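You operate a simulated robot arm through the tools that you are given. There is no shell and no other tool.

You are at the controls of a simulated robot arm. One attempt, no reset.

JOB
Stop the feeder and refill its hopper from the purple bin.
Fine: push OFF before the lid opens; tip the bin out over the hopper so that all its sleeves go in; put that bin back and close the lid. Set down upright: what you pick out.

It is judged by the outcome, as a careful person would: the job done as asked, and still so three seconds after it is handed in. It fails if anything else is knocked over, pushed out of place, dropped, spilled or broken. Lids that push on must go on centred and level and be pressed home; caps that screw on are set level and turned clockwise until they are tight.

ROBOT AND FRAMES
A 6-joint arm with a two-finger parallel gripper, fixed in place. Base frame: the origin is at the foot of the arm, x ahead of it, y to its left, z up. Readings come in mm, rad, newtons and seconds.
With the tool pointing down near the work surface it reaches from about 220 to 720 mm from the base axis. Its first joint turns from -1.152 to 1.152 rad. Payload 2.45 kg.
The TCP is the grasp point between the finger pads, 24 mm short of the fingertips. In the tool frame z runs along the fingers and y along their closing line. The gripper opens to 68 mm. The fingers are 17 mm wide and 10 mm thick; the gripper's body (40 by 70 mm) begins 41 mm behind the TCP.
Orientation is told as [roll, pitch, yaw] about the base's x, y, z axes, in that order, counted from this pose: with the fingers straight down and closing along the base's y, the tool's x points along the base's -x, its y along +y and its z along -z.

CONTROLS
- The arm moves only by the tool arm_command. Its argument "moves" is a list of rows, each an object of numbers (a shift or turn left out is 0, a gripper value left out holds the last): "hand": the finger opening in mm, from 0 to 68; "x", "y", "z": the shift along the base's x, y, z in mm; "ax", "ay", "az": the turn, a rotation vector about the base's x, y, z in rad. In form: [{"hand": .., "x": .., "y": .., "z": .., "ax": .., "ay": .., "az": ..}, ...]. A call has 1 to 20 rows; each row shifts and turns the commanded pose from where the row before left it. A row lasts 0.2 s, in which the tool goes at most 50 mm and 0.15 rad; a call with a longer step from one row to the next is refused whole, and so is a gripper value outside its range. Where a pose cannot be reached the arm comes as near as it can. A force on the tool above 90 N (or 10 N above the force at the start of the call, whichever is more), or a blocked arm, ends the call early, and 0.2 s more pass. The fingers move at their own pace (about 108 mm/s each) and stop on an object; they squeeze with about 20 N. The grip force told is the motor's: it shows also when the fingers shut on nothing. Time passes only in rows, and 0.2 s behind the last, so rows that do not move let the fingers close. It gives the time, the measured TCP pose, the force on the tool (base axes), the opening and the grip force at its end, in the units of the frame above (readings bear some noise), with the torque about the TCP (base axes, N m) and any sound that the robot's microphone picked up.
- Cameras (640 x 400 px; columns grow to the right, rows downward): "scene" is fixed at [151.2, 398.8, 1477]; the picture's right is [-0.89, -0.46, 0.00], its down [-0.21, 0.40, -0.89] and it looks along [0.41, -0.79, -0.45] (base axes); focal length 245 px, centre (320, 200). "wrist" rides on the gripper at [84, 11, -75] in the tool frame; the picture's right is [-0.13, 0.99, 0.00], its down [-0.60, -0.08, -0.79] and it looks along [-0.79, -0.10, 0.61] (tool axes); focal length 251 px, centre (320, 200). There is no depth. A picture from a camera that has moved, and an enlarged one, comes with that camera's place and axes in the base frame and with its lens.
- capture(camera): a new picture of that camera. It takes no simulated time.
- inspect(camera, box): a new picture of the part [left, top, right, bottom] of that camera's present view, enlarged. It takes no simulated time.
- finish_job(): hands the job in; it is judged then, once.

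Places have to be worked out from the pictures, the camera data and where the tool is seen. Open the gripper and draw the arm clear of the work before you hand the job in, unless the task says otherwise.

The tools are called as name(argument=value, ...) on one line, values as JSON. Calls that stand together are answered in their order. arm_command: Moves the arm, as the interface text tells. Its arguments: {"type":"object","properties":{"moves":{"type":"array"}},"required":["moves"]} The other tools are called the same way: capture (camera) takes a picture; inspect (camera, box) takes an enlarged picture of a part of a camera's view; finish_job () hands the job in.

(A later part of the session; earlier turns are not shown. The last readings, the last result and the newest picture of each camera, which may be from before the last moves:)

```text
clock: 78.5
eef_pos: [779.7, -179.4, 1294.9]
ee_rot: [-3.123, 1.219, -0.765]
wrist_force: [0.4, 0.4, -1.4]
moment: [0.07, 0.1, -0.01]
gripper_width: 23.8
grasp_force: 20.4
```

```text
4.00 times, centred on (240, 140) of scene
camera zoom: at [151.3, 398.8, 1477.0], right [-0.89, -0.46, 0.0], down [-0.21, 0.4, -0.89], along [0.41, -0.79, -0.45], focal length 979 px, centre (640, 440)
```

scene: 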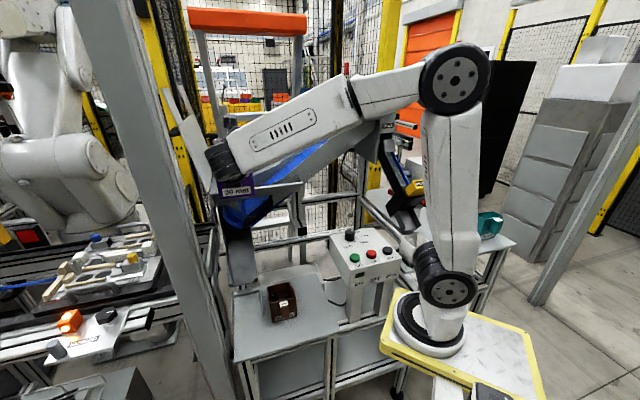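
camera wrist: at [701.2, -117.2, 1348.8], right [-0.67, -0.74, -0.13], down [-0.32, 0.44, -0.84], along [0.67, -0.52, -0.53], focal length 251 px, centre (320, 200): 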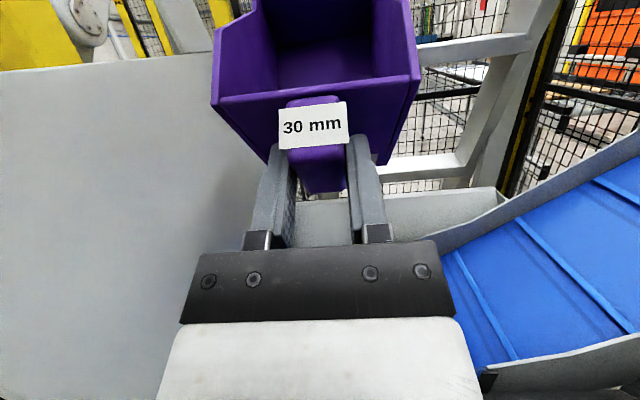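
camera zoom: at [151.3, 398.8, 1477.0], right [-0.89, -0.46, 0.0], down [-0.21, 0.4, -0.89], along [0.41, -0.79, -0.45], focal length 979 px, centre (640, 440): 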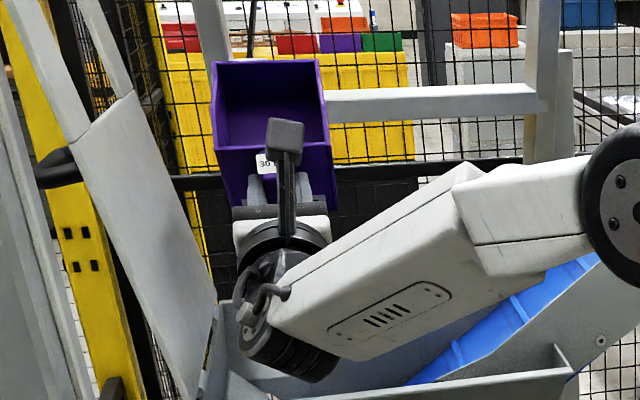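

The bin is empty. I retrace the path: back over the rim, levelling the bin again as I withdraw.

arm_command(moves=[{"hand": 0, "x": -16.1, "y": 13.8, "z": -6.9, "ax": 0.0823, "ay": 0.0823}, {"x": -16.1, "y": 13.8, "z": -6.9, "ax": 0.0823, "ay": 0.0823}, {"x": -16.0, "y": 13.7, "z": -6.9, "ax": 0.0823, "ay": 0.0823}, {"x": -28.6, "y": 28.5, "ax": 0.0617, "ay": 0.0617}, {"x": -28.6, "y": 28.5, "ax": 0.0617, "ay": 0.0617}, {"x": -28.6, "y": 28.5, "ax": 0.0617, "ay": 0.0617}, {"x": -28.6, "y": 28.5, "ax": 0.0617, "ay": 0.0617}, {"x": -28.6, "y": 28.5, "ax": 0.0617, "ay": 0.0617}, {}])

capture(camera="wrist")

capture(camera="scene")

```text
clock: 80.5
eef_pos: [587.3, 5.6, 1275.6]
ee_rot: [-0.023, 1.136, 2.332]
wrist_force: [0.2, -0.1, -1.1]
moment: [0.06, 0.1, -0.02]
gripper_width: 23.6
grasp_force: 19.5
```

```text
taken
camera wrist: at [555.6, 20.1, 1383.1], right [-0.74, -0.66, -0.13], down [-0.63, 0.75, -0.21], along [0.24, -0.08, -0.97], focal length 251 px, centre (320, 200)
```

wrist: 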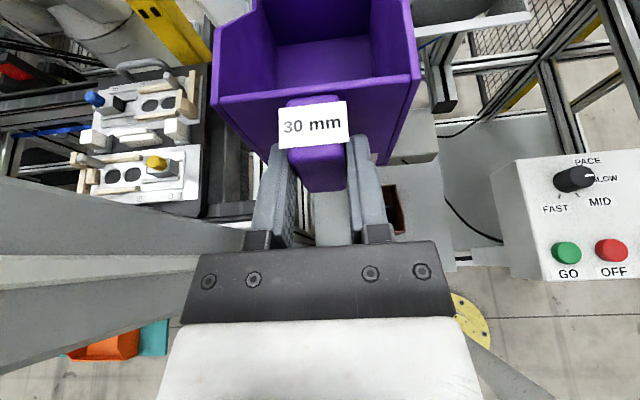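

```text
taken
```

scene: 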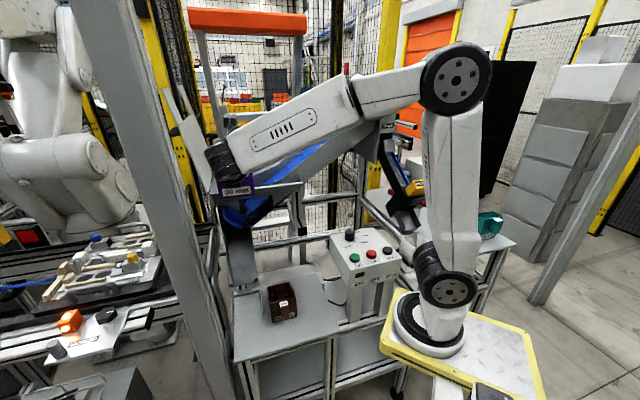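

The bin is level and empty. I go back along -u at height, then start descending in stages.

arm_command(moves=[{"hand": 0, "x": -22.6, "y": -23.3, "z": -7.7}, {"x": -22.6, "y": -23.3, "z": -7.7}, {"x": -22.6, "y": -23.3, "z": -7.7}, {"x": -22.6, "y": -23.3, "z": -7.7}, {"z": -40}, {"z": -40}, {}])

capture(camera="scene")

```text
clock: 82.1
eef_pos: [498.7, -88.0, 1163.1]
ee_rot: [-0.025, 1.138, 2.332]
wrist_force: [0.1, 0.3, -1.9]
moment: [0.08, 0.09, -0.02]
gripper_width: 23.6
grasp_force: 19.8
```

```text
taken
```

scene: 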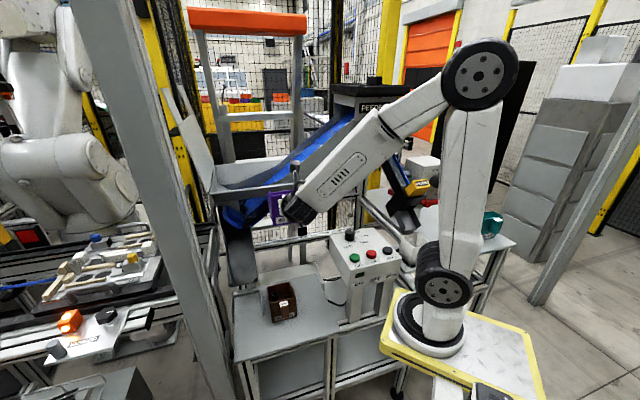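

arm_command(moves=[{"hand": 0, "z": -35}, {"z": -35}, {"z": -35}, {}])

capture(camera="scene")

capture(camera="wrist")

```text
clock: 83.1
eef_pos: [499.5, -88.6, 1059.0]
ee_rot: [-0.025, 1.138, 2.33]
wrist_force: [-0.5, 0.9, -2.0]
moment: [0.12, 0.06, 0.0]
gripper_width: 23.6
grasp_force: 20.1
```

```text
taken
```

scene: 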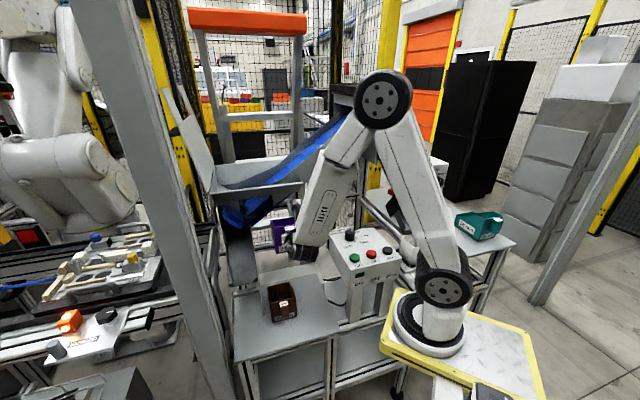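

```text
taken
camera wrist: at [467.0, -73.9, 1166.4], right [-0.74, -0.66, -0.13], down [-0.63, 0.75, -0.21], along [0.24, -0.08, -0.97], focal length 251 px, centre (320, 200)
```

wrist: 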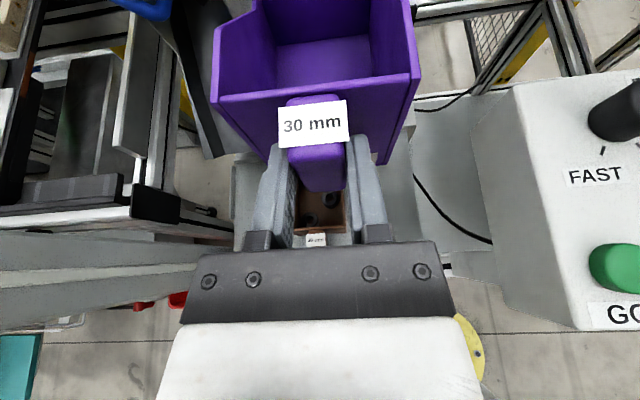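

Smooth so far at z≈1059, no reach problems on this line. I continue down to about z=945.

arm_command(moves=[{"hand": 0, "z": -38}, {"z": -38}, {"z": -38}, {}])

capture(camera="scene")

capture(camera="wrist")

```text
clock: 84.1
eef_pos: [498.9, -88.2, 943.4]
ee_rot: [-0.026, 1.139, 2.329]
wrist_force: [-0.4, -0.1, -1.7]
moment: [0.07, 0.06, -0.02]
gripper_width: 23.9
grasp_force: 20.4
```

```text
taken
```

scene: 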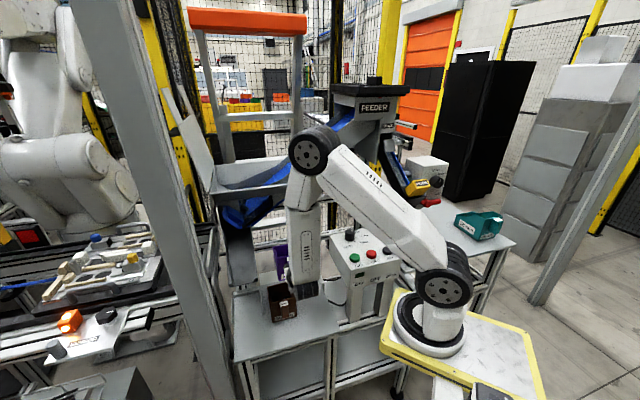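

```text
taken
camera wrist: at [467.0, -73.2, 1051.8], right [-0.74, -0.66, -0.13], down [-0.63, 0.75, -0.21], along [0.24, -0.08, -0.97], focal length 251 px, centre (320, 200)
```

wrist: 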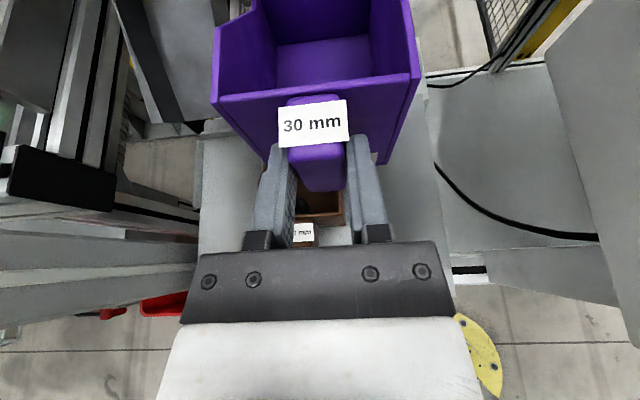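

All fine. At this height I shift sideways to directly above the bin's original spot.

arm_command(moves=[{"hand": 0, "x": -23.6, "y": -11.3}, {"x": -23.6, "y": -11.3}, {"x": -23.5, "y": -11.2}, {}])

capture(camera="wrist")

```text
clock: 85.1
eef_pos: [427.4, -123.2, 944.5]
ee_rot: [-0.026, 1.137, 2.33]
wrist_force: [-0.4, 0.1, -2.1]
moment: [0.06, 0.05, 0.01]
gripper_width: 23.8
grasp_force: 19.7
```

```text
taken
camera wrist: at [395.7, -108.1, 1052.2], right [-0.74, -0.66, -0.13], down [-0.63, 0.75, -0.21], along [0.24, -0.08, -0.97], focal length 251 px, centre (320, 200)
```

wrist: 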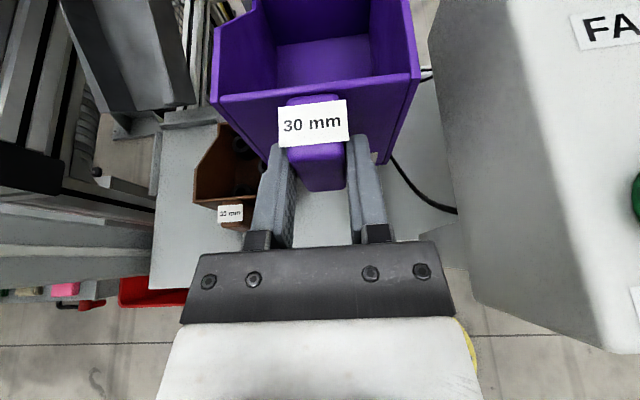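

The view matches the one on the way up, so the bin is aligned over its spot. I lower it, stopping about 14 mm above the table.

arm_command(moves=[{"hand": 0, "x": 0.8, "y": 1.2, "z": -36}, {"z": -36}, {"z": -36}, {"z": -26}, {"z": -12}, {}])

capture(camera="wrist")

inspect(camera="scene", box=[240, 245, 368, 325])

```text
clock: 86.5
eef_pos: [427.5, -121.8, 798.9]
ee_rot: [-0.026, 1.14, 2.33]
wrist_force: [-0.2, 0.5, -1.0]
moment: [0.07, 0.08, -0.01]
gripper_width: 23.9
grasp_force: 20.3
```

```text
taken
camera wrist: at [395.9, -105.9, 906.6], right [-0.74, -0.66, -0.13], down [-0.63, 0.75, -0.21], along [0.24, -0.08, -0.97], focal length 251 px, centre (320, 200)
```

wrist: 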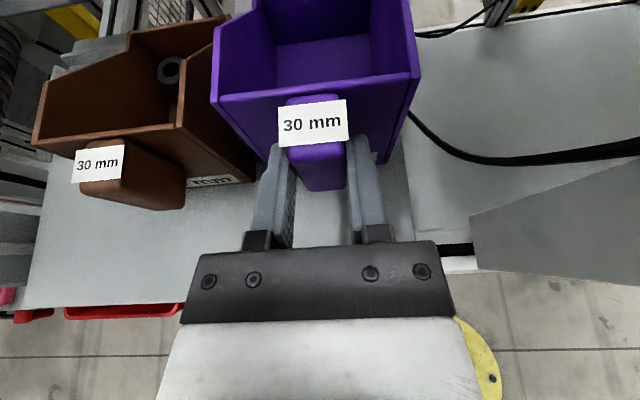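

```text
5.00 times, centred on (304, 285) of scene
camera zoom: at [151.2, 398.8, 1477.0], right [-0.89, -0.46, 0.0], down [-0.21, 0.4, -0.89], along [0.41, -0.79, -0.45], focal length 1224 px, centre (400, -225)
```

zoom: 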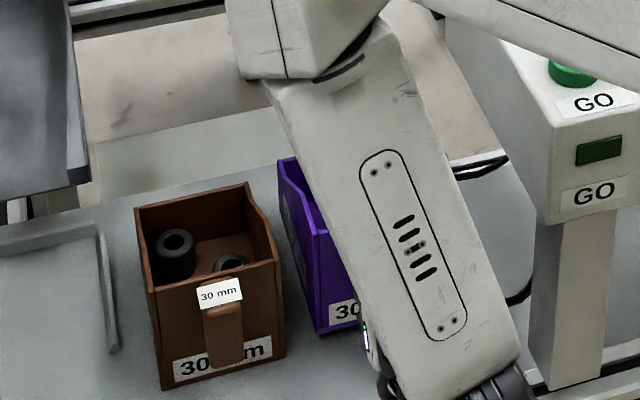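

arm_command(moves=[{"hand": 0, "z": -6}, {"z": -4}, {"z": -2.5}, {}])

```text
clock: 87.5
eef_pos: [428.1, -121.7, 786.1]
ee_rot: [-0.027, 1.139, 2.33]
wrist_force: [-1.3, 0.5, -2.0]
moment: [0.07, 0.08, 0.0]
gripper_width: 23.6
grasp_force: 20.1
```

Not yet touching. I lower the last millimetres in small steps.

arm_command(moves=[{"hand": 0, "z": -1}, {"z": -1}, {}])

capture(camera="wrist")

```text
clock: 88.3
eef_pos: [428.2, -121.2, 783.8]
ee_rot: [-0.027, 1.138, 2.333]
wrist_force: [0.1, -0.3, -0.5]
moment: [0.0, 0.02, -0.02]
gripper_width: 23.5
grasp_force: 19.8
```

```text
taken
camera wrist: at [396.2, -106.4, 892.3], right [-0.74, -0.66, -0.13], down [-0.63, 0.75, -0.21], along [0.24, -0.08, -0.97], focal length 251 px, centre (320, 200)
```

wrist: 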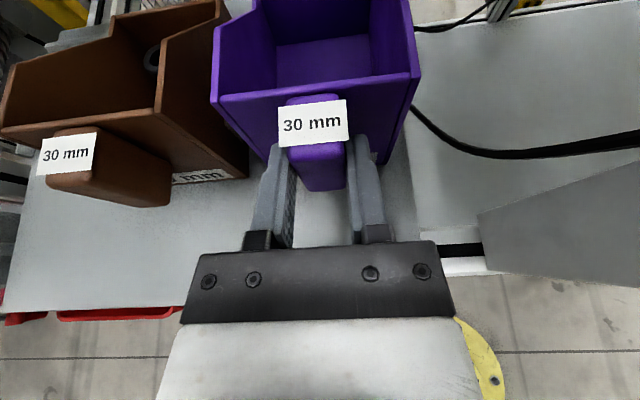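

Force and torque have gone to about zero, so the bin now rests on the table. I press half a millimetre more to seat it, then open the gripper slowly.

arm_command(moves=[{"hand": 0, "z": -0.7}, {}])

inspect(camera="scene", box=[270, 265, 334, 305])

```text
clock: 88.9
eef_pos: [428.1, -121.7, 783.8]
ee_rot: [-0.026, 1.138, 2.332]
wrist_force: [-0.3, 0.5, 4.2]
moment: [-0.15, 0.16, -0.01]
gripper_width: 23.5
grasp_force: 20.2
```

```text
10.00 times, centred on (302, 285) of scene
camera zoom: at [151.1, 398.8, 1477.0], right [-0.89, -0.46, 0.0], down [-0.21, 0.4, -0.89], along [0.41, -0.79, -0.45], focal length 2448 px, centre (500, -650)
```

zoom: 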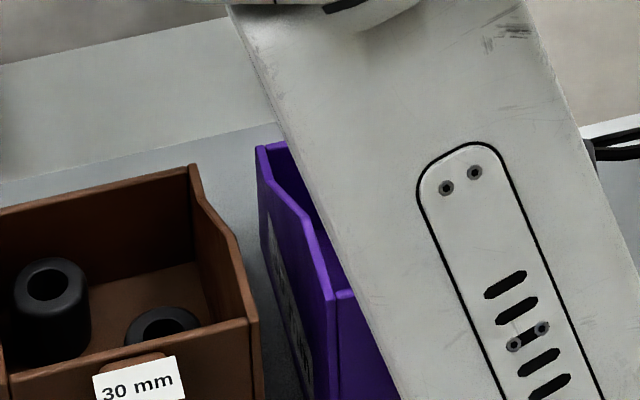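

The bin is seated (about 4 N up-thrust). I open the gripper.

arm_command(moves=[{"hand": 26}, {"hand": 32}, {"hand": 50}, {"hand": 56}, {}])

capture(camera="wrist")

```text
clock: 90.1
eef_pos: [428.2, -121.4, 783.9]
ee_rot: [-0.025, 1.14, 2.331]
wrist_force: [-0.2, -0.9, -0.2]
moment: [0.02, 0.01, 0.03]
gripper_width: 56.0
grasp_force: 0.1
```

```text
taken
camera wrist: at [396.2, -106.2, 891.7], right [-0.74, -0.66, -0.13], down [-0.63, 0.75, -0.21], along [0.24, -0.08, -0.97], focal length 251 px, centre (320, 200)
```

wrist: 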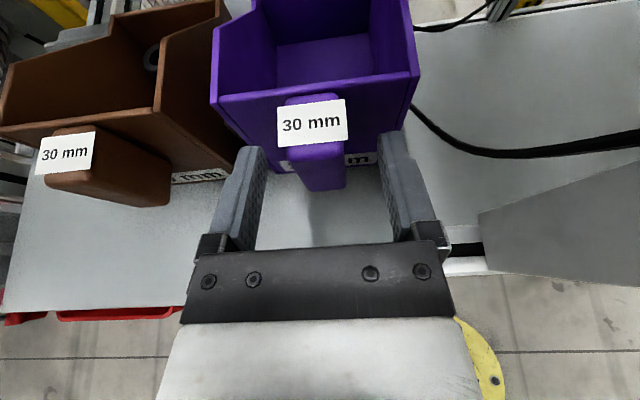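

Released, and the bin stands where it was. I back straight out along the tool axis.

arm_command(moves=[{"hand": 56, "x": -9.8, "y": 9.8, "z": 6.5}, {"x": -9.8, "y": 9.8, "z": 6.5}, {"x": -9.8, "y": 9.8, "z": 6.5}, {"x": -9.8, "y": 9.8, "z": 6.5}, {"x": -5, "y": 5, "z": 25}, {"z": 40}, {}])

capture(camera="wrist")

capture(camera="scene")

```text
clock: 91.7
eef_pos: [384.8, -77.7, 874.3]
ee_rot: [-0.027, 1.139, 2.331]
wrist_force: [-0.2, -0.5, -0.5]
moment: [0.0, 0.0, 0.02]
gripper_width: 55.8
grasp_force: 0.0
```

```text
taken
camera wrist: at [352.9, -63.4, 982.9], right [-0.74, -0.66, -0.13], down [-0.63, 0.75, -0.21], along [0.24, -0.08, -0.97], focal length 251 px, centre (320, 200)
```

wrist: 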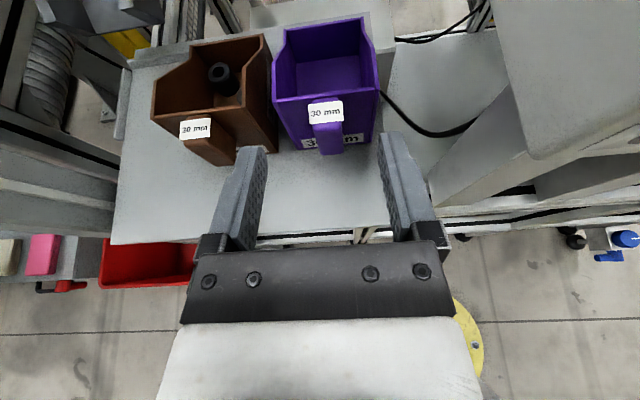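

```text
taken
```

scene: 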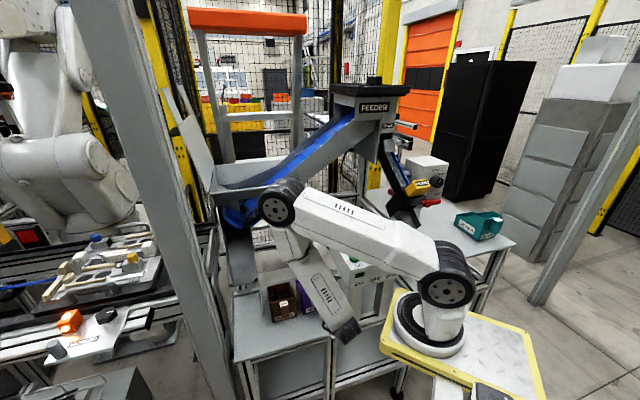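

The purple bin is back, upright and empty, beside the brown one. Next is closing the lid. I go back up along the route that was smooth on the way down.

arm_command(moves=[{"hand": 46, "x": 38, "y": -3.6, "z": 23}, {"x": 38, "y": -3.6, "z": 23}, {"x": 37.7, "y": -3.5, "z": 23}, {"z": 38}, {"z": 38}, {"z": 38}, {"z": 38}, {"z": 38}, {"z": 38}, {"z": 38}, {"z": 38}, {}])

capture(camera="scene")

inspect(camera="scene", box=[240, 245, 368, 325])

```text
clock: 94.3
eef_pos: [498.0, -89.5, 1248.9]
ee_rot: [-0.026, 1.136, 2.33]
wrist_force: [-0.2, -0.3, -0.6]
moment: [-0.02, -0.01, 0.02]
gripper_width: 46.0
grasp_force: 0.0
```

```text
taken
```

scene: 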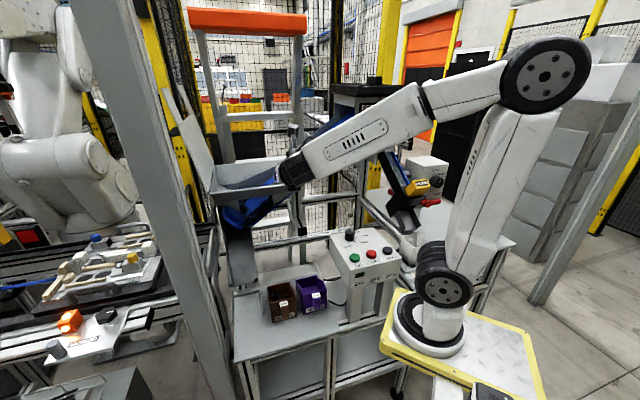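

```text
5.00 times, centred on (304, 285) of scene
camera zoom: at [151.2, 398.8, 1477.0], right [-0.89, -0.46, 0.0], down [-0.21, 0.4, -0.89], along [0.41, -0.79, -0.45], focal length 1224 px, centre (400, -225)
```

zoom: 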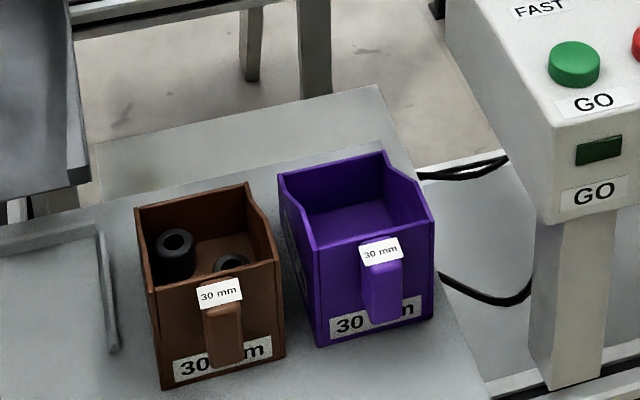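

Both bins stand properly. I raise the tool to lid-edge height while levelling it, to come in beside the open lid's near edge.

arm_command(moves=[{"hand": 46, "x": 8, "y": 8, "z": 36, "ax": -0.0771, "ay": -0.0771}, {"x": 8, "y": 8, "z": 36, "ax": -0.0771, "ay": -0.0771}, {"x": 8, "y": 8, "z": 36, "ax": -0.0771, "ay": -0.0771}, {"x": 8, "y": 8, "z": 36, "ax": -0.0771, "ay": -0.0771}, {"x": 10, "y": 10, "z": 30}, {}])

capture(camera="wrist")

capture(camera="scene")

```text
clock: 95.7
eef_pos: [540.1, -46.6, 1421.6]
ee_rot: [-1.891, 1.56, 0.467]
wrist_force: [-0.9, -0.2, -0.1]
moment: [0.03, -0.02, -0.02]
gripper_width: 46.2
grasp_force: 0.0
```

```text
taken
camera wrist: at [478.3, -1.4, 1505.3], right [-0.7, -0.7, -0.14], down [-0.5, 0.62, -0.61], along [0.51, -0.35, -0.78], focal length 251 px, centre (320, 200)
```

wrist: 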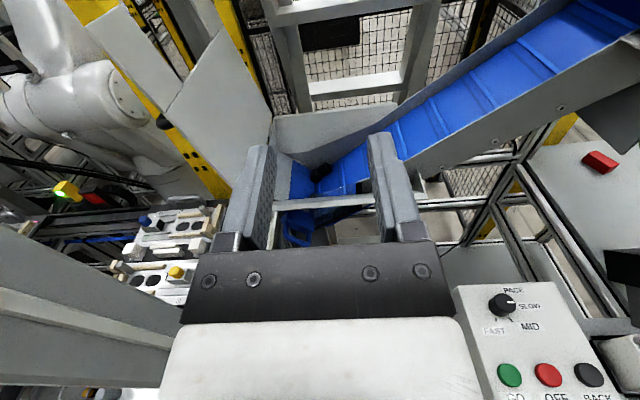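

```text
taken
```

scene: 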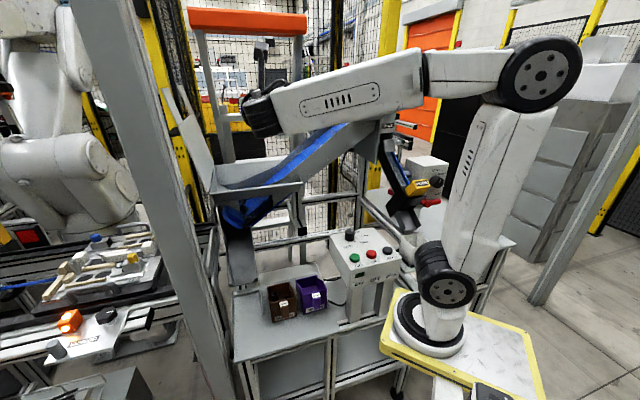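

inspect(camera="wrist", box=[260, 120, 420, 220])

inspect(camera="wrist", box=[60, 0, 300, 210])

```text
4.00 times, centred on (340, 170) of wrist
camera zoom: at [478.3, -1.4, 1505.3], right [-0.7, -0.7, -0.14], down [-0.5, 0.62, -0.61], along [0.51, -0.35, -0.78], focal length 1006 px, centre (240, 320)
```

zoom: 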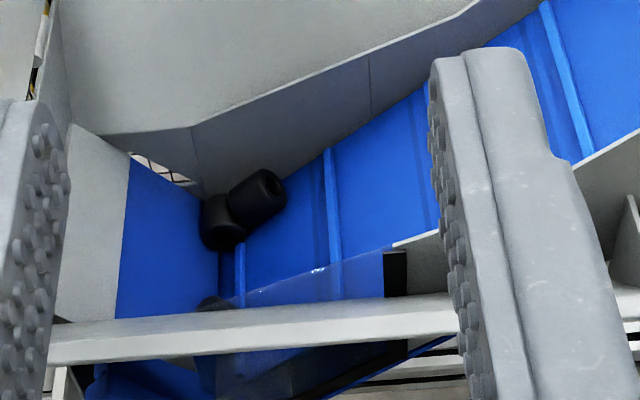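

```text
1.90 times, centred on (180, 105) of wrist
camera zoom: at [478.3, -1.4, 1505.3], right [-0.7, -0.7, -0.14], down [-0.5, 0.62, -0.61], along [0.51, -0.35, -0.78], focal length 479 px, centre (587, 381)
```

zoom: 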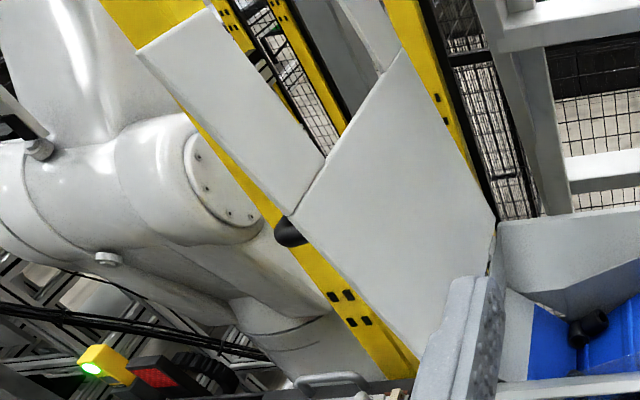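

All three sleeves are lying in the hopper. The lid rests at about 99°. I move toward its near edge with the tool yawed so the wrist stays well away from the upright.

arm_command(moves=[{"hand": 48, "x": 40, "y": 3.4, "az": 0.122}, {"x": 40, "y": 3.4, "az": 0.122}, {"x": 40, "y": 3.4, "az": 0.122}, {"x": 40, "y": 3.4, "az": 0.122}, {"x": 40, "y": 3.4, "az": 0.122}, {}])

capture(camera="wrist")

inspect(camera="scene", box=[140, 60, 300, 160])

```text
clock: 97.1
eef_pos: [740.9, -30.1, 1421.6]
ee_rot: [-1.788, 1.561, 1.18]
wrist_force: [0.4, 0.1, 0.5]
moment: [-0.02, 0.03, 0.0]
gripper_width: 47.8
grasp_force: 0.1
```

```text
taken
camera wrist: at [663.9, -27.6, 1507.0], right [-0.17, -0.98, -0.14], down [-0.77, 0.22, -0.6], along [0.62, 0.0, -0.78], focal length 251 px, centre (320, 200)
```

wrist: 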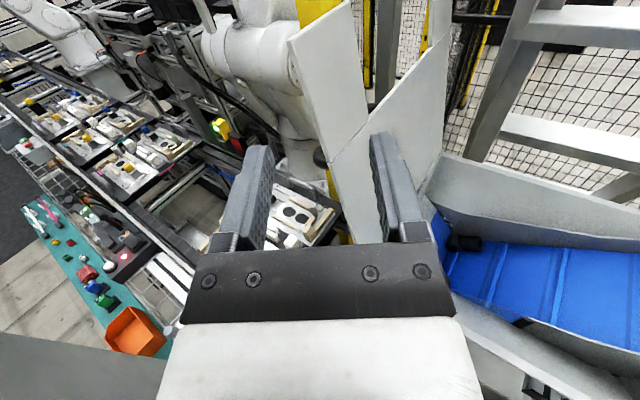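

```text
4.00 times, centred on (220, 110) of scene
camera zoom: at [151.2, 398.8, 1477.0], right [-0.89, -0.46, 0.0], down [-0.21, 0.4, -0.89], along [0.41, -0.79, -0.45], focal length 979 px, centre (720, 560)
```

zoom: 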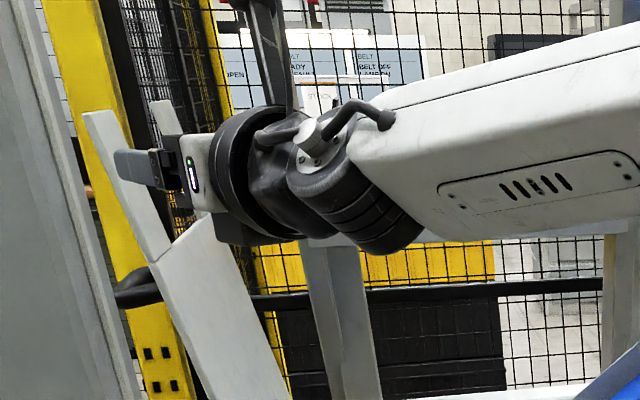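

inspect(camera="wrist", box=[240, 0, 480, 150])

inspect(camera="wrist", box=[230, 110, 420, 245])

```text
2.67 times, centred on (360, 75) of wrist
camera zoom: at [663.9, -27.6, 1507.0], right [-0.17, -0.98, -0.14], down [-0.77, 0.22, -0.6], along [0.62, 0.0, -0.78], focal length 670 px, centre (213, 533)
```

zoom: 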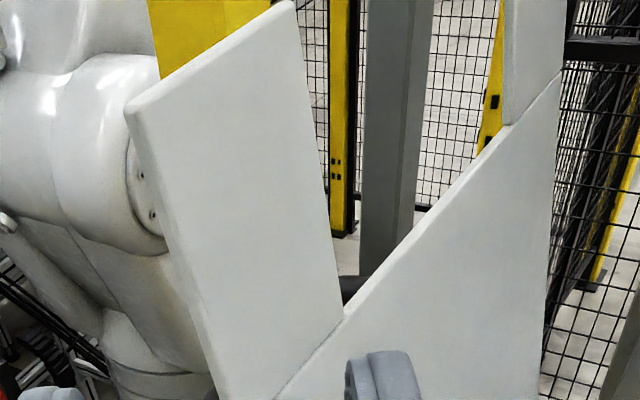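

```text
2.96 times, centred on (325, 178) of wrist
camera zoom: at [663.9, -27.6, 1507.0], right [-0.17, -0.98, -0.14], down [-0.77, 0.22, -0.6], along [0.62, 0.0, -0.78], focal length 745 px, centre (305, 267)
```

zoom: 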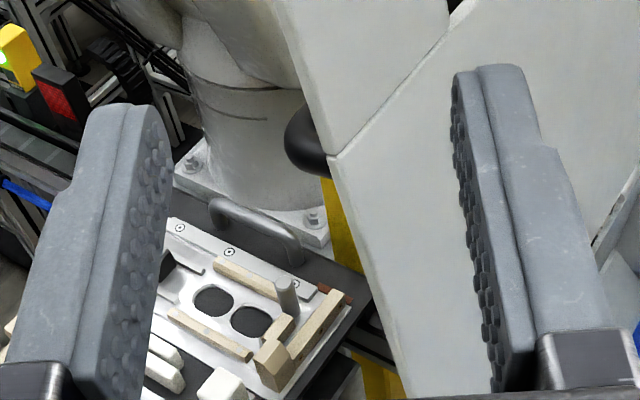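

The lid's near edge is at v≈609. At my height the plate spans u≈562–572. I line up and slide the open fingers (48 mm gap) over that edge, one finger inside and one outside.

arm_command(moves=[{"hand": 48, "x": 9.5, "y": 9.5}, {"x": 18.7, "y": -3.3}, {"x": 18.7, "y": -3.3}, {"x": 10, "y": -1.8}, {}])

capture(camera="wrist")

inspect(camera="scene", box=[140, 60, 300, 160])

```text
clock: 98.3
eef_pos: [796.3, -27.9, 1422.7]
ee_rot: [-1.804, 1.561, 1.166]
wrist_force: [-0.4, 0.5, -1.0]
moment: [-0.02, -0.03, 0.0]
gripper_width: 48.0
grasp_force: 0.0
```

```text
taken
camera wrist: at [720.6, -26.6, 1506.2], right [-0.17, -0.98, -0.14], down [-0.77, 0.22, -0.61], along [0.62, 0.0, -0.78], focal length 251 px, centre (320, 200)
```

wrist: 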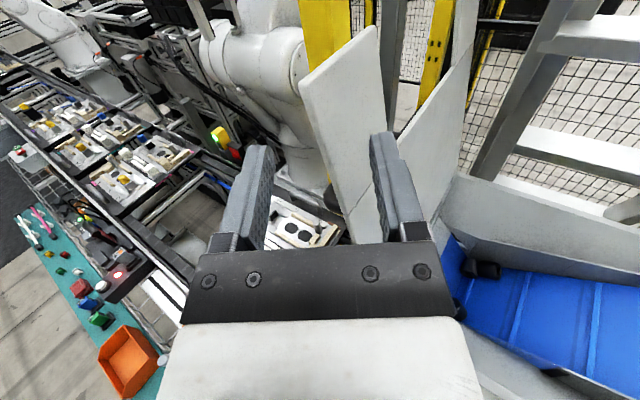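

```text
4.00 times, centred on (220, 110) of scene
camera zoom: at [151.2, 398.8, 1477.0], right [-0.89, -0.46, 0.0], down [-0.21, 0.4, -0.89], along [0.41, -0.79, -0.45], focal length 979 px, centre (720, 560)
```

zoom: 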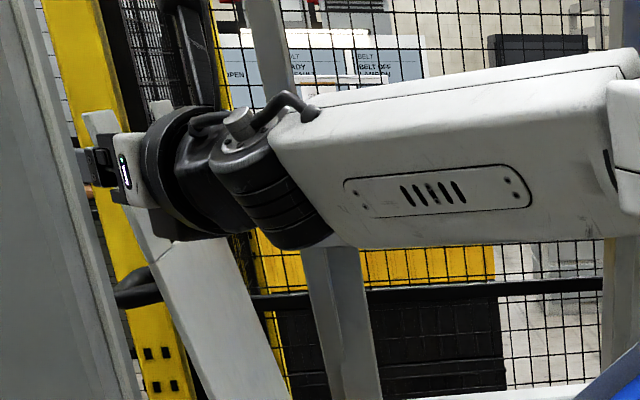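

The lid edge is lined up between the fingers. I advance the last 28 mm.

arm_command(moves=[{"hand": 48, "x": 14.5, "y": -3}, {"x": 14, "y": -3}, {}])

capture(camera="wrist")

inspect(camera="wrist", box=[230, 30, 422, 245])

```text
clock: 99.1
eef_pos: [825.1, -32.4, 1422.1]
ee_rot: [-1.877, 1.561, 1.091]
wrist_force: [-0.1, 0.2, 0.1]
moment: [0.02, 0.0, 0.0]
gripper_width: 47.8
grasp_force: 0.0
```

```text
taken
camera wrist: at [748.9, -32.6, 1506.3], right [-0.17, -0.98, -0.14], down [-0.76, 0.22, -0.61], along [0.62, 0.0, -0.78], focal length 251 px, centre (320, 200)
```

wrist: 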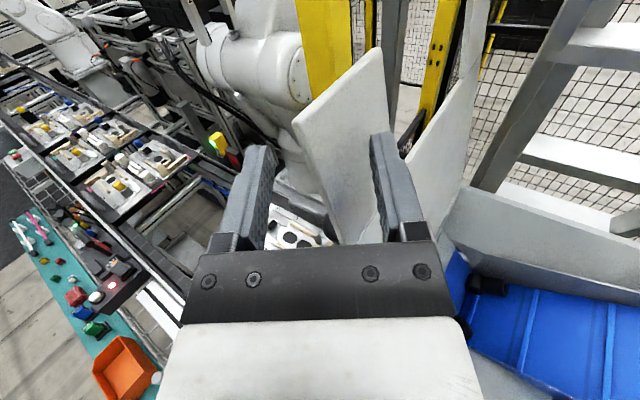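

```text
1.86 times, centred on (326, 138) of wrist
camera zoom: at [748.9, -32.6, 1506.3], right [-0.17, -0.98, -0.14], down [-0.76, 0.22, -0.61], along [0.62, 0.0, -0.78], focal length 468 px, centre (309, 316)
```

zoom: 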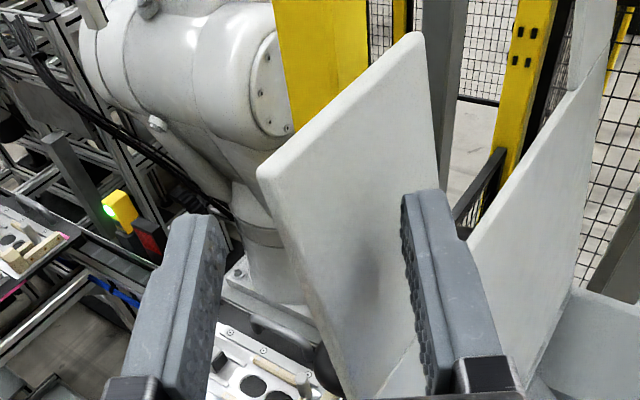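

The lid edge is between the fingers. I narrow the gap a little and start drawing the lid inward from outside with the outer finger.

arm_command(moves=[{"hand": 38}, {"hand": 38, "x": -8.7, "y": -8.7, "z": 1.5}, {"x": -8.7, "y": -8.7, "z": 1}, {}])

inspect(camera="wrist", box=[230, 30, 422, 245])

inspect(camera="scene", box=[140, 60, 300, 160])

```text
clock: 100.1
eef_pos: [807.3, -51.4, 1424.6]
ee_rot: [-1.792, 1.56, 1.178]
wrist_force: [-1.0, 3.4, -1.6]
moment: [-0.02, -0.01, 0.09]
gripper_width: 40.2
grasp_force: 1.4
```

```text
1.86 times, centred on (326, 138) of wrist
camera zoom: at [731.7, -49.5, 1509.1], right [-0.17, -0.98, -0.14], down [-0.77, 0.22, -0.6], along [0.62, 0.0, -0.78], focal length 468 px, centre (309, 316)
```

zoom: 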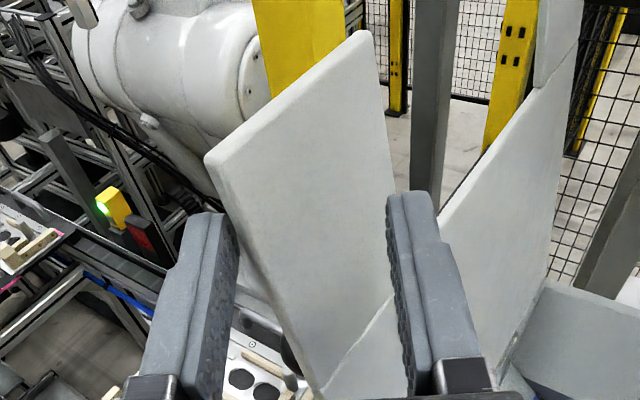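

```text
4.00 times, centred on (220, 110) of scene
camera zoom: at [151.2, 398.9, 1476.9], right [-0.89, -0.46, 0.0], down [-0.21, 0.4, -0.89], along [0.41, -0.79, -0.45], focal length 979 px, centre (720, 560)
```

zoom: 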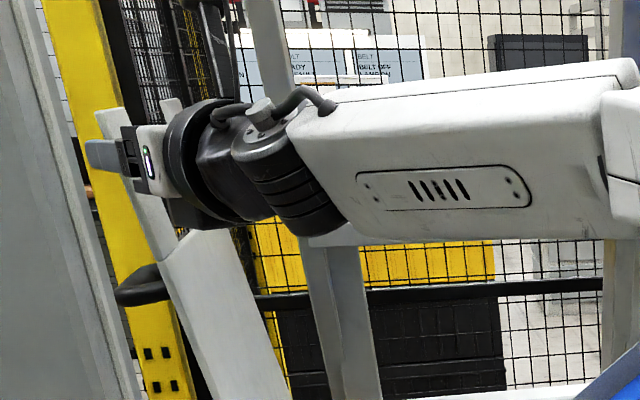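

Contact made: the outer finger is now drawing the lid in. I continue slowly toward vertical.

arm_command(moves=[{"hand": 38, "x": -8, "y": -8, "z": 0}, {"x": -8, "y": -8, "z": 0}, {"x": -8, "y": -8, "z": 0}, {}])

inspect(camera="wrist", box=[230, 30, 422, 245])

inspect(camera="scene", box=[140, 60, 300, 160])

```text
clock: 101.1
eef_pos: [784.8, -75.8, 1425.0]
ee_rot: [-1.858, 1.56, 1.11]
wrist_force: [-1.3, 3.8, 0.8]
moment: [0.0, 0.0, 0.11]
gripper_width: 40.7
grasp_force: 1.8
```

```text
1.86 times, centred on (326, 138) of wrist
camera zoom: at [707.9, -73.7, 1509.0], right [-0.17, -0.98, -0.14], down [-0.76, 0.22, -0.61], along [0.62, 0.0, -0.78], focal length 468 px, centre (309, 316)
```

zoom: 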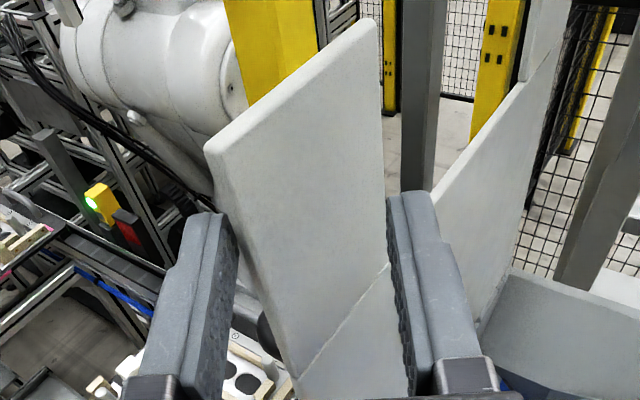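

```text
4.00 times, centred on (220, 110) of scene
camera zoom: at [151.2, 398.9, 1476.9], right [-0.89, -0.46, 0.0], down [-0.21, 0.4, -0.89], along [0.41, -0.79, -0.45], focal length 979 px, centre (720, 560)
```

zoom: 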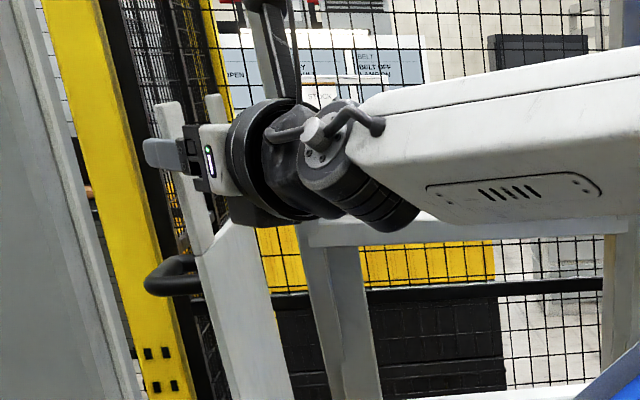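

The lid follows and is lightly captured between the fingers. I carry it just past vertical, rolling the tool with it.

arm_command(moves=[{"hand": 38, "x": -7.8, "y": -7.8, "z": -0.8, "ax": 0.0278, "ay": -0.0278}, {"x": -7.8, "y": -7.8, "z": -1.4, "ax": 0.0278, "ay": -0.0278}, {"x": -7.8, "y": -7.8, "z": -1.9, "ax": 0.0278, "ay": -0.0278}, {"x": -7.7, "y": -7.7, "z": -2.4, "ax": 0.0278, "ay": -0.0278}, {}])

capture(camera="wrist")

inspect(camera="scene", box=[140, 60, 300, 160])

```text
clock: 102.3
eef_pos: [759.1, -84.4, 1425.8]
ee_rot: [-2.142, 1.402, 0.817]
wrist_force: [0.0, -0.8, 0.1]
moment: [-0.01, 0.0, -0.03]
gripper_width: 38.1
grasp_force: 0.1
out of reach, approached as far as the arm can: row 3, 4
```

```text
taken
camera wrist: at [674.4, -91.7, 1501.0], right [-0.16, -0.95, -0.27], down [-0.69, 0.3, -0.66], along [0.7, 0.08, -0.71], focal length 251 px, centre (320, 200)
```

wrist: 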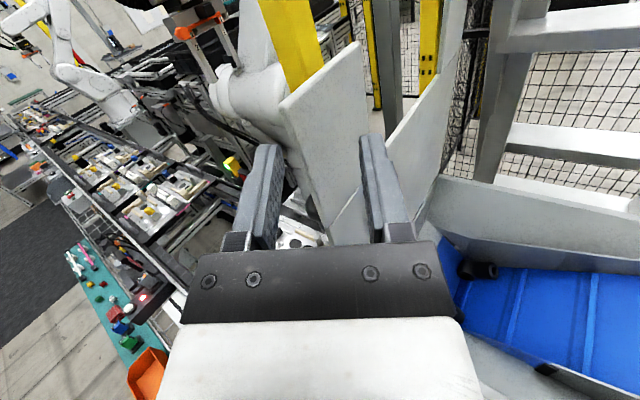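

```text
4.00 times, centred on (220, 110) of scene
camera zoom: at [151.2, 398.8, 1477.0], right [-0.89, -0.46, 0.0], down [-0.21, 0.4, -0.89], along [0.41, -0.79, -0.45], focal length 979 px, centre (720, 560)
```

zoom: 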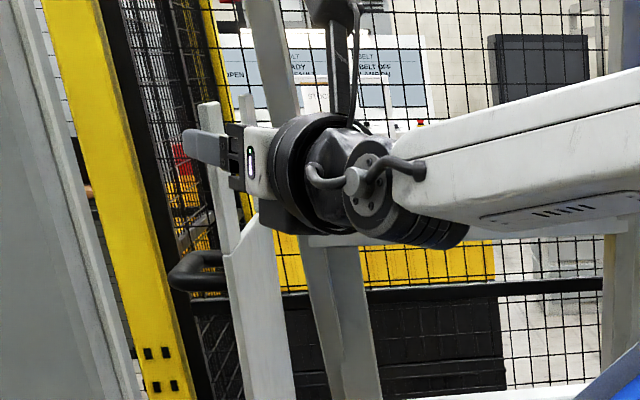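

The lid has just passed vertical (about 87°) and leans lightly on the inner finger. The arm neared an awkward wrist alignment, so I now turn the tool back parallel to the hinge. That is safe here, away from the upright. I also push the fingers a bit deeper.

arm_command(moves=[{"hand": 38, "x": 1.4, "y": -1.4, "az": -0.1}, {"x": 2.2, "y": -2.2, "az": -0.12}, {"x": 2.2, "y": -2.2, "az": -0.12}, {}])

capture(camera="wrist")

inspect(camera="scene", box=[140, 60, 300, 160])

```text
clock: 103.3
eef_pos: [765.0, -90.9, 1426.3]
ee_rot: [-2.163, 1.402, 0.467]
wrist_force: [-0.1, 1.6, 0.7]
moment: [0.0, 0.02, 0.05]
gripper_width: 39.2
grasp_force: 0.9
```

```text
taken
camera wrist: at [682.6, -69.3, 1500.6], right [-0.46, -0.85, -0.26], down [-0.56, 0.51, -0.66], along [0.69, -0.15, -0.7], focal length 251 px, centre (320, 200)
```

wrist: 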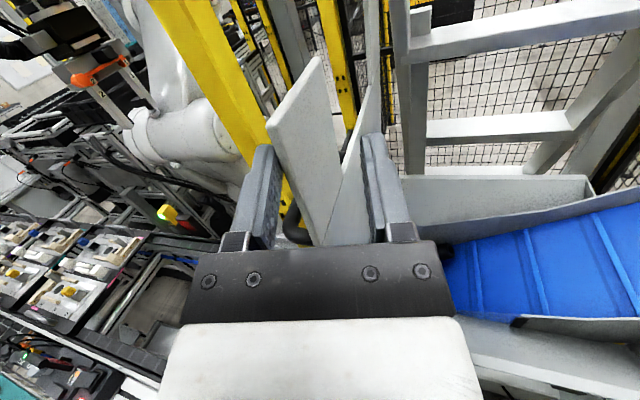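

```text
4.00 times, centred on (220, 110) of scene
camera zoom: at [151.2, 398.9, 1476.9], right [-0.89, -0.46, 0.0], down [-0.21, 0.4, -0.89], along [0.41, -0.79, -0.45], focal length 979 px, centre (720, 560)
```

zoom: 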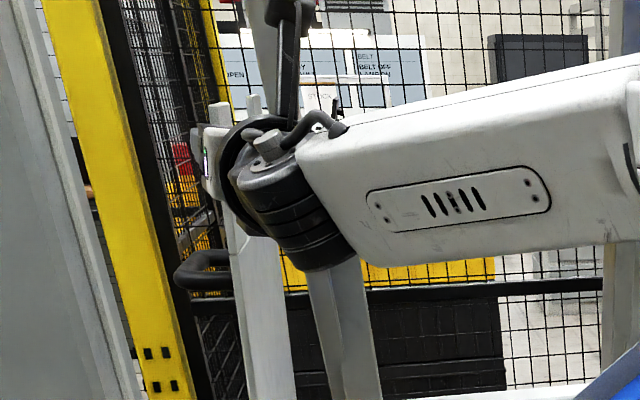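

arm_command(moves=[{"hand": 38, "x": 1.0, "y": -1.0, "az": -0.09}, {"x": 1.0, "y": -1.0, "az": -0.09}, {"x": 1.0, "y": -1.0, "az": -0.085}, {}])

capture(camera="wrist")

```text
clock: 104.3
eef_pos: [768.5, -95.1, 1425.9]
ee_rot: [-2.161, 1.403, 0.203]
wrist_force: [0.5, 0.5, -0.8]
moment: [0.03, 0.02, 0.02]
gripper_width: 38.2
grasp_force: 0.1
```

```text
taken
camera wrist: at [693.6, -51.6, 1500.8], right [-0.66, -0.7, -0.26], down [-0.41, 0.63, -0.66], along [0.63, -0.33, -0.7], focal length 251 px, centre (320, 200)
```

wrist: 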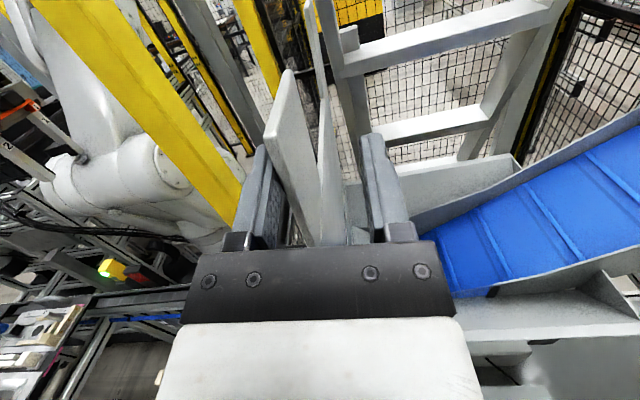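

The fingers are now parallel to the plate and overlap it by about 25 mm. I narrow the gap so the lid is loosely held on both sides.

arm_command(moves=[{"hand": 30}, {"hand": 22}, {}])

capture(camera="wrist")

```text
clock: 105.1
eef_pos: [767.4, -94.6, 1427.2]
ee_rot: [-2.161, 1.404, 0.202]
wrist_force: [0.9, 0.5, 0.3]
moment: [-0.02, -0.02, 0.02]
gripper_width: 22.8
grasp_force: 0.1
```

```text
taken
camera wrist: at [693.6, -51.6, 1500.8], right [-0.66, -0.7, -0.26], down [-0.41, 0.63, -0.66], along [0.63, -0.33, -0.7], focal length 251 px, centre (320, 200)
```

wrist: 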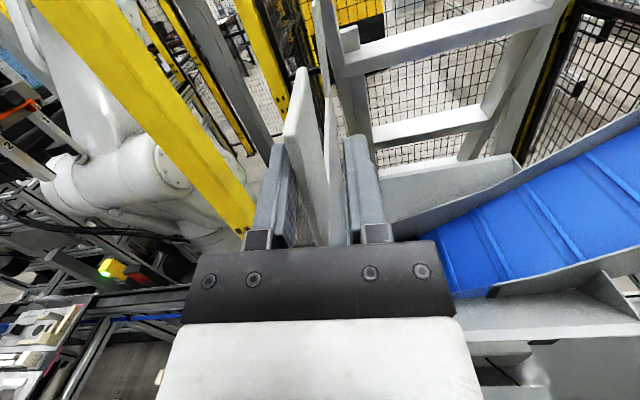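

The plate sits loosely between the fingers at about 82°. I now lower the lid along its arc in 5° steps, rolling the tool with it.

arm_command(moves=[{"hand": 22, "x": -17.5, "y": -17.5, "z": -5.0, "ax": 0.0617, "ay": -0.0617}, {"x": -17.1, "y": -17.1, "z": -7.1, "ax": 0.0617, "ay": -0.0617}, {}])

capture(camera="wrist")

inspect(camera="scene", box=[140, 60, 300, 160])

```text
clock: 105.9
eef_pos: [734.4, -128.8, 1413.3]
ee_rot: [-1.859, 1.244, 0.497]
wrist_force: [0.6, 1.4, 0.9]
moment: [0.01, -0.01, 0.02]
gripper_width: 23.0
grasp_force: 0.2
```

```text
taken
camera wrist: at [650.7, -95.7, 1483.3], right [-0.62, -0.66, -0.43], down [-0.33, 0.71, -0.62], along [0.71, -0.24, -0.66], focal length 251 px, centre (320, 200)
```

wrist: 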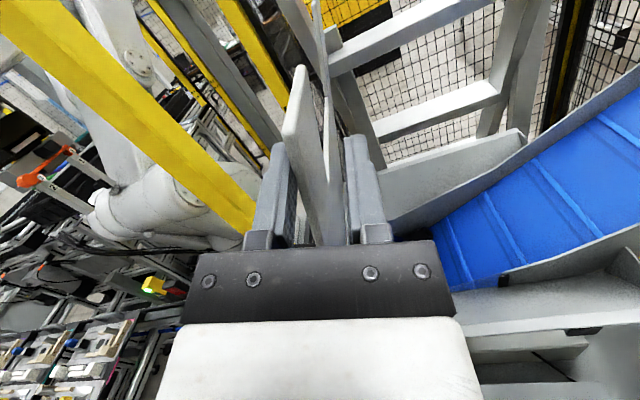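

```text
4.00 times, centred on (220, 110) of scene
camera zoom: at [151.2, 398.8, 1477.0], right [-0.89, -0.46, 0.0], down [-0.21, 0.4, -0.89], along [0.41, -0.79, -0.45], focal length 979 px, centre (720, 560)
```

zoom: 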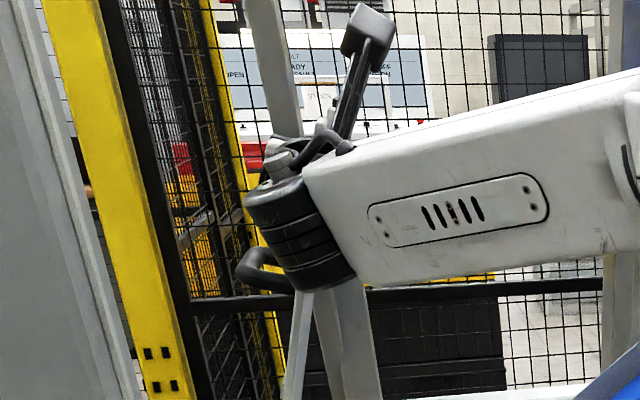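

The lid follows smoothly. I continue lowering.

arm_command(moves=[{"hand": 22, "x": -16.6, "y": -16.6, "z": -9.2, "ax": 0.0617, "ay": -0.0617}, {"x": -15.9, "y": -15.9, "z": -11.2, "ax": 0.0617, "ay": -0.0617}, {"x": -15.3, "y": -15.3, "z": -13.2, "ax": 0.0617, "ay": -0.0617}, {"x": -14.3, "y": -14.3, "z": -15.0, "ax": 0.0617, "ay": -0.0617}, {}])

capture(camera="wrist")

capture(camera="scene")

```text
clock: 107.1
eef_pos: [672.9, -189.6, 1365.5]
ee_rot: [-1.703, 0.902, 0.637]
wrist_force: [1.4, -0.2, 0.6]
moment: [0.04, -0.01, 0.0]
gripper_width: 21.9
grasp_force: 0.0
```

```text
taken
camera wrist: at [573.2, -173.0, 1418.8], right [-0.48, -0.51, -0.71], down [-0.19, 0.85, -0.49], along [0.86, -0.1, -0.5], focal length 251 px, centre (320, 200)
```

wrist: 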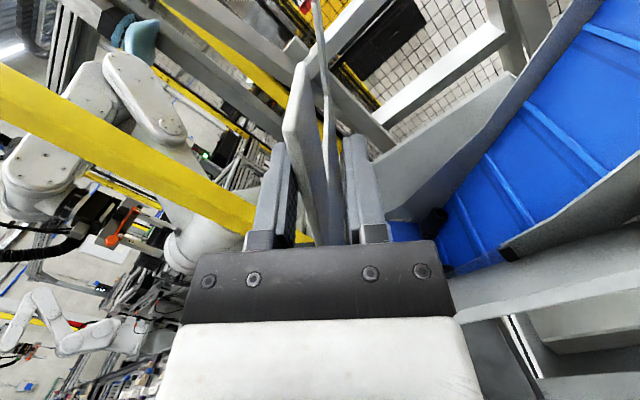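

```text
taken
```

scene: 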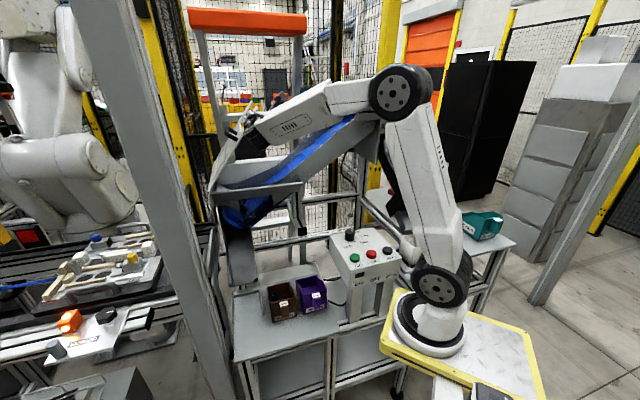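

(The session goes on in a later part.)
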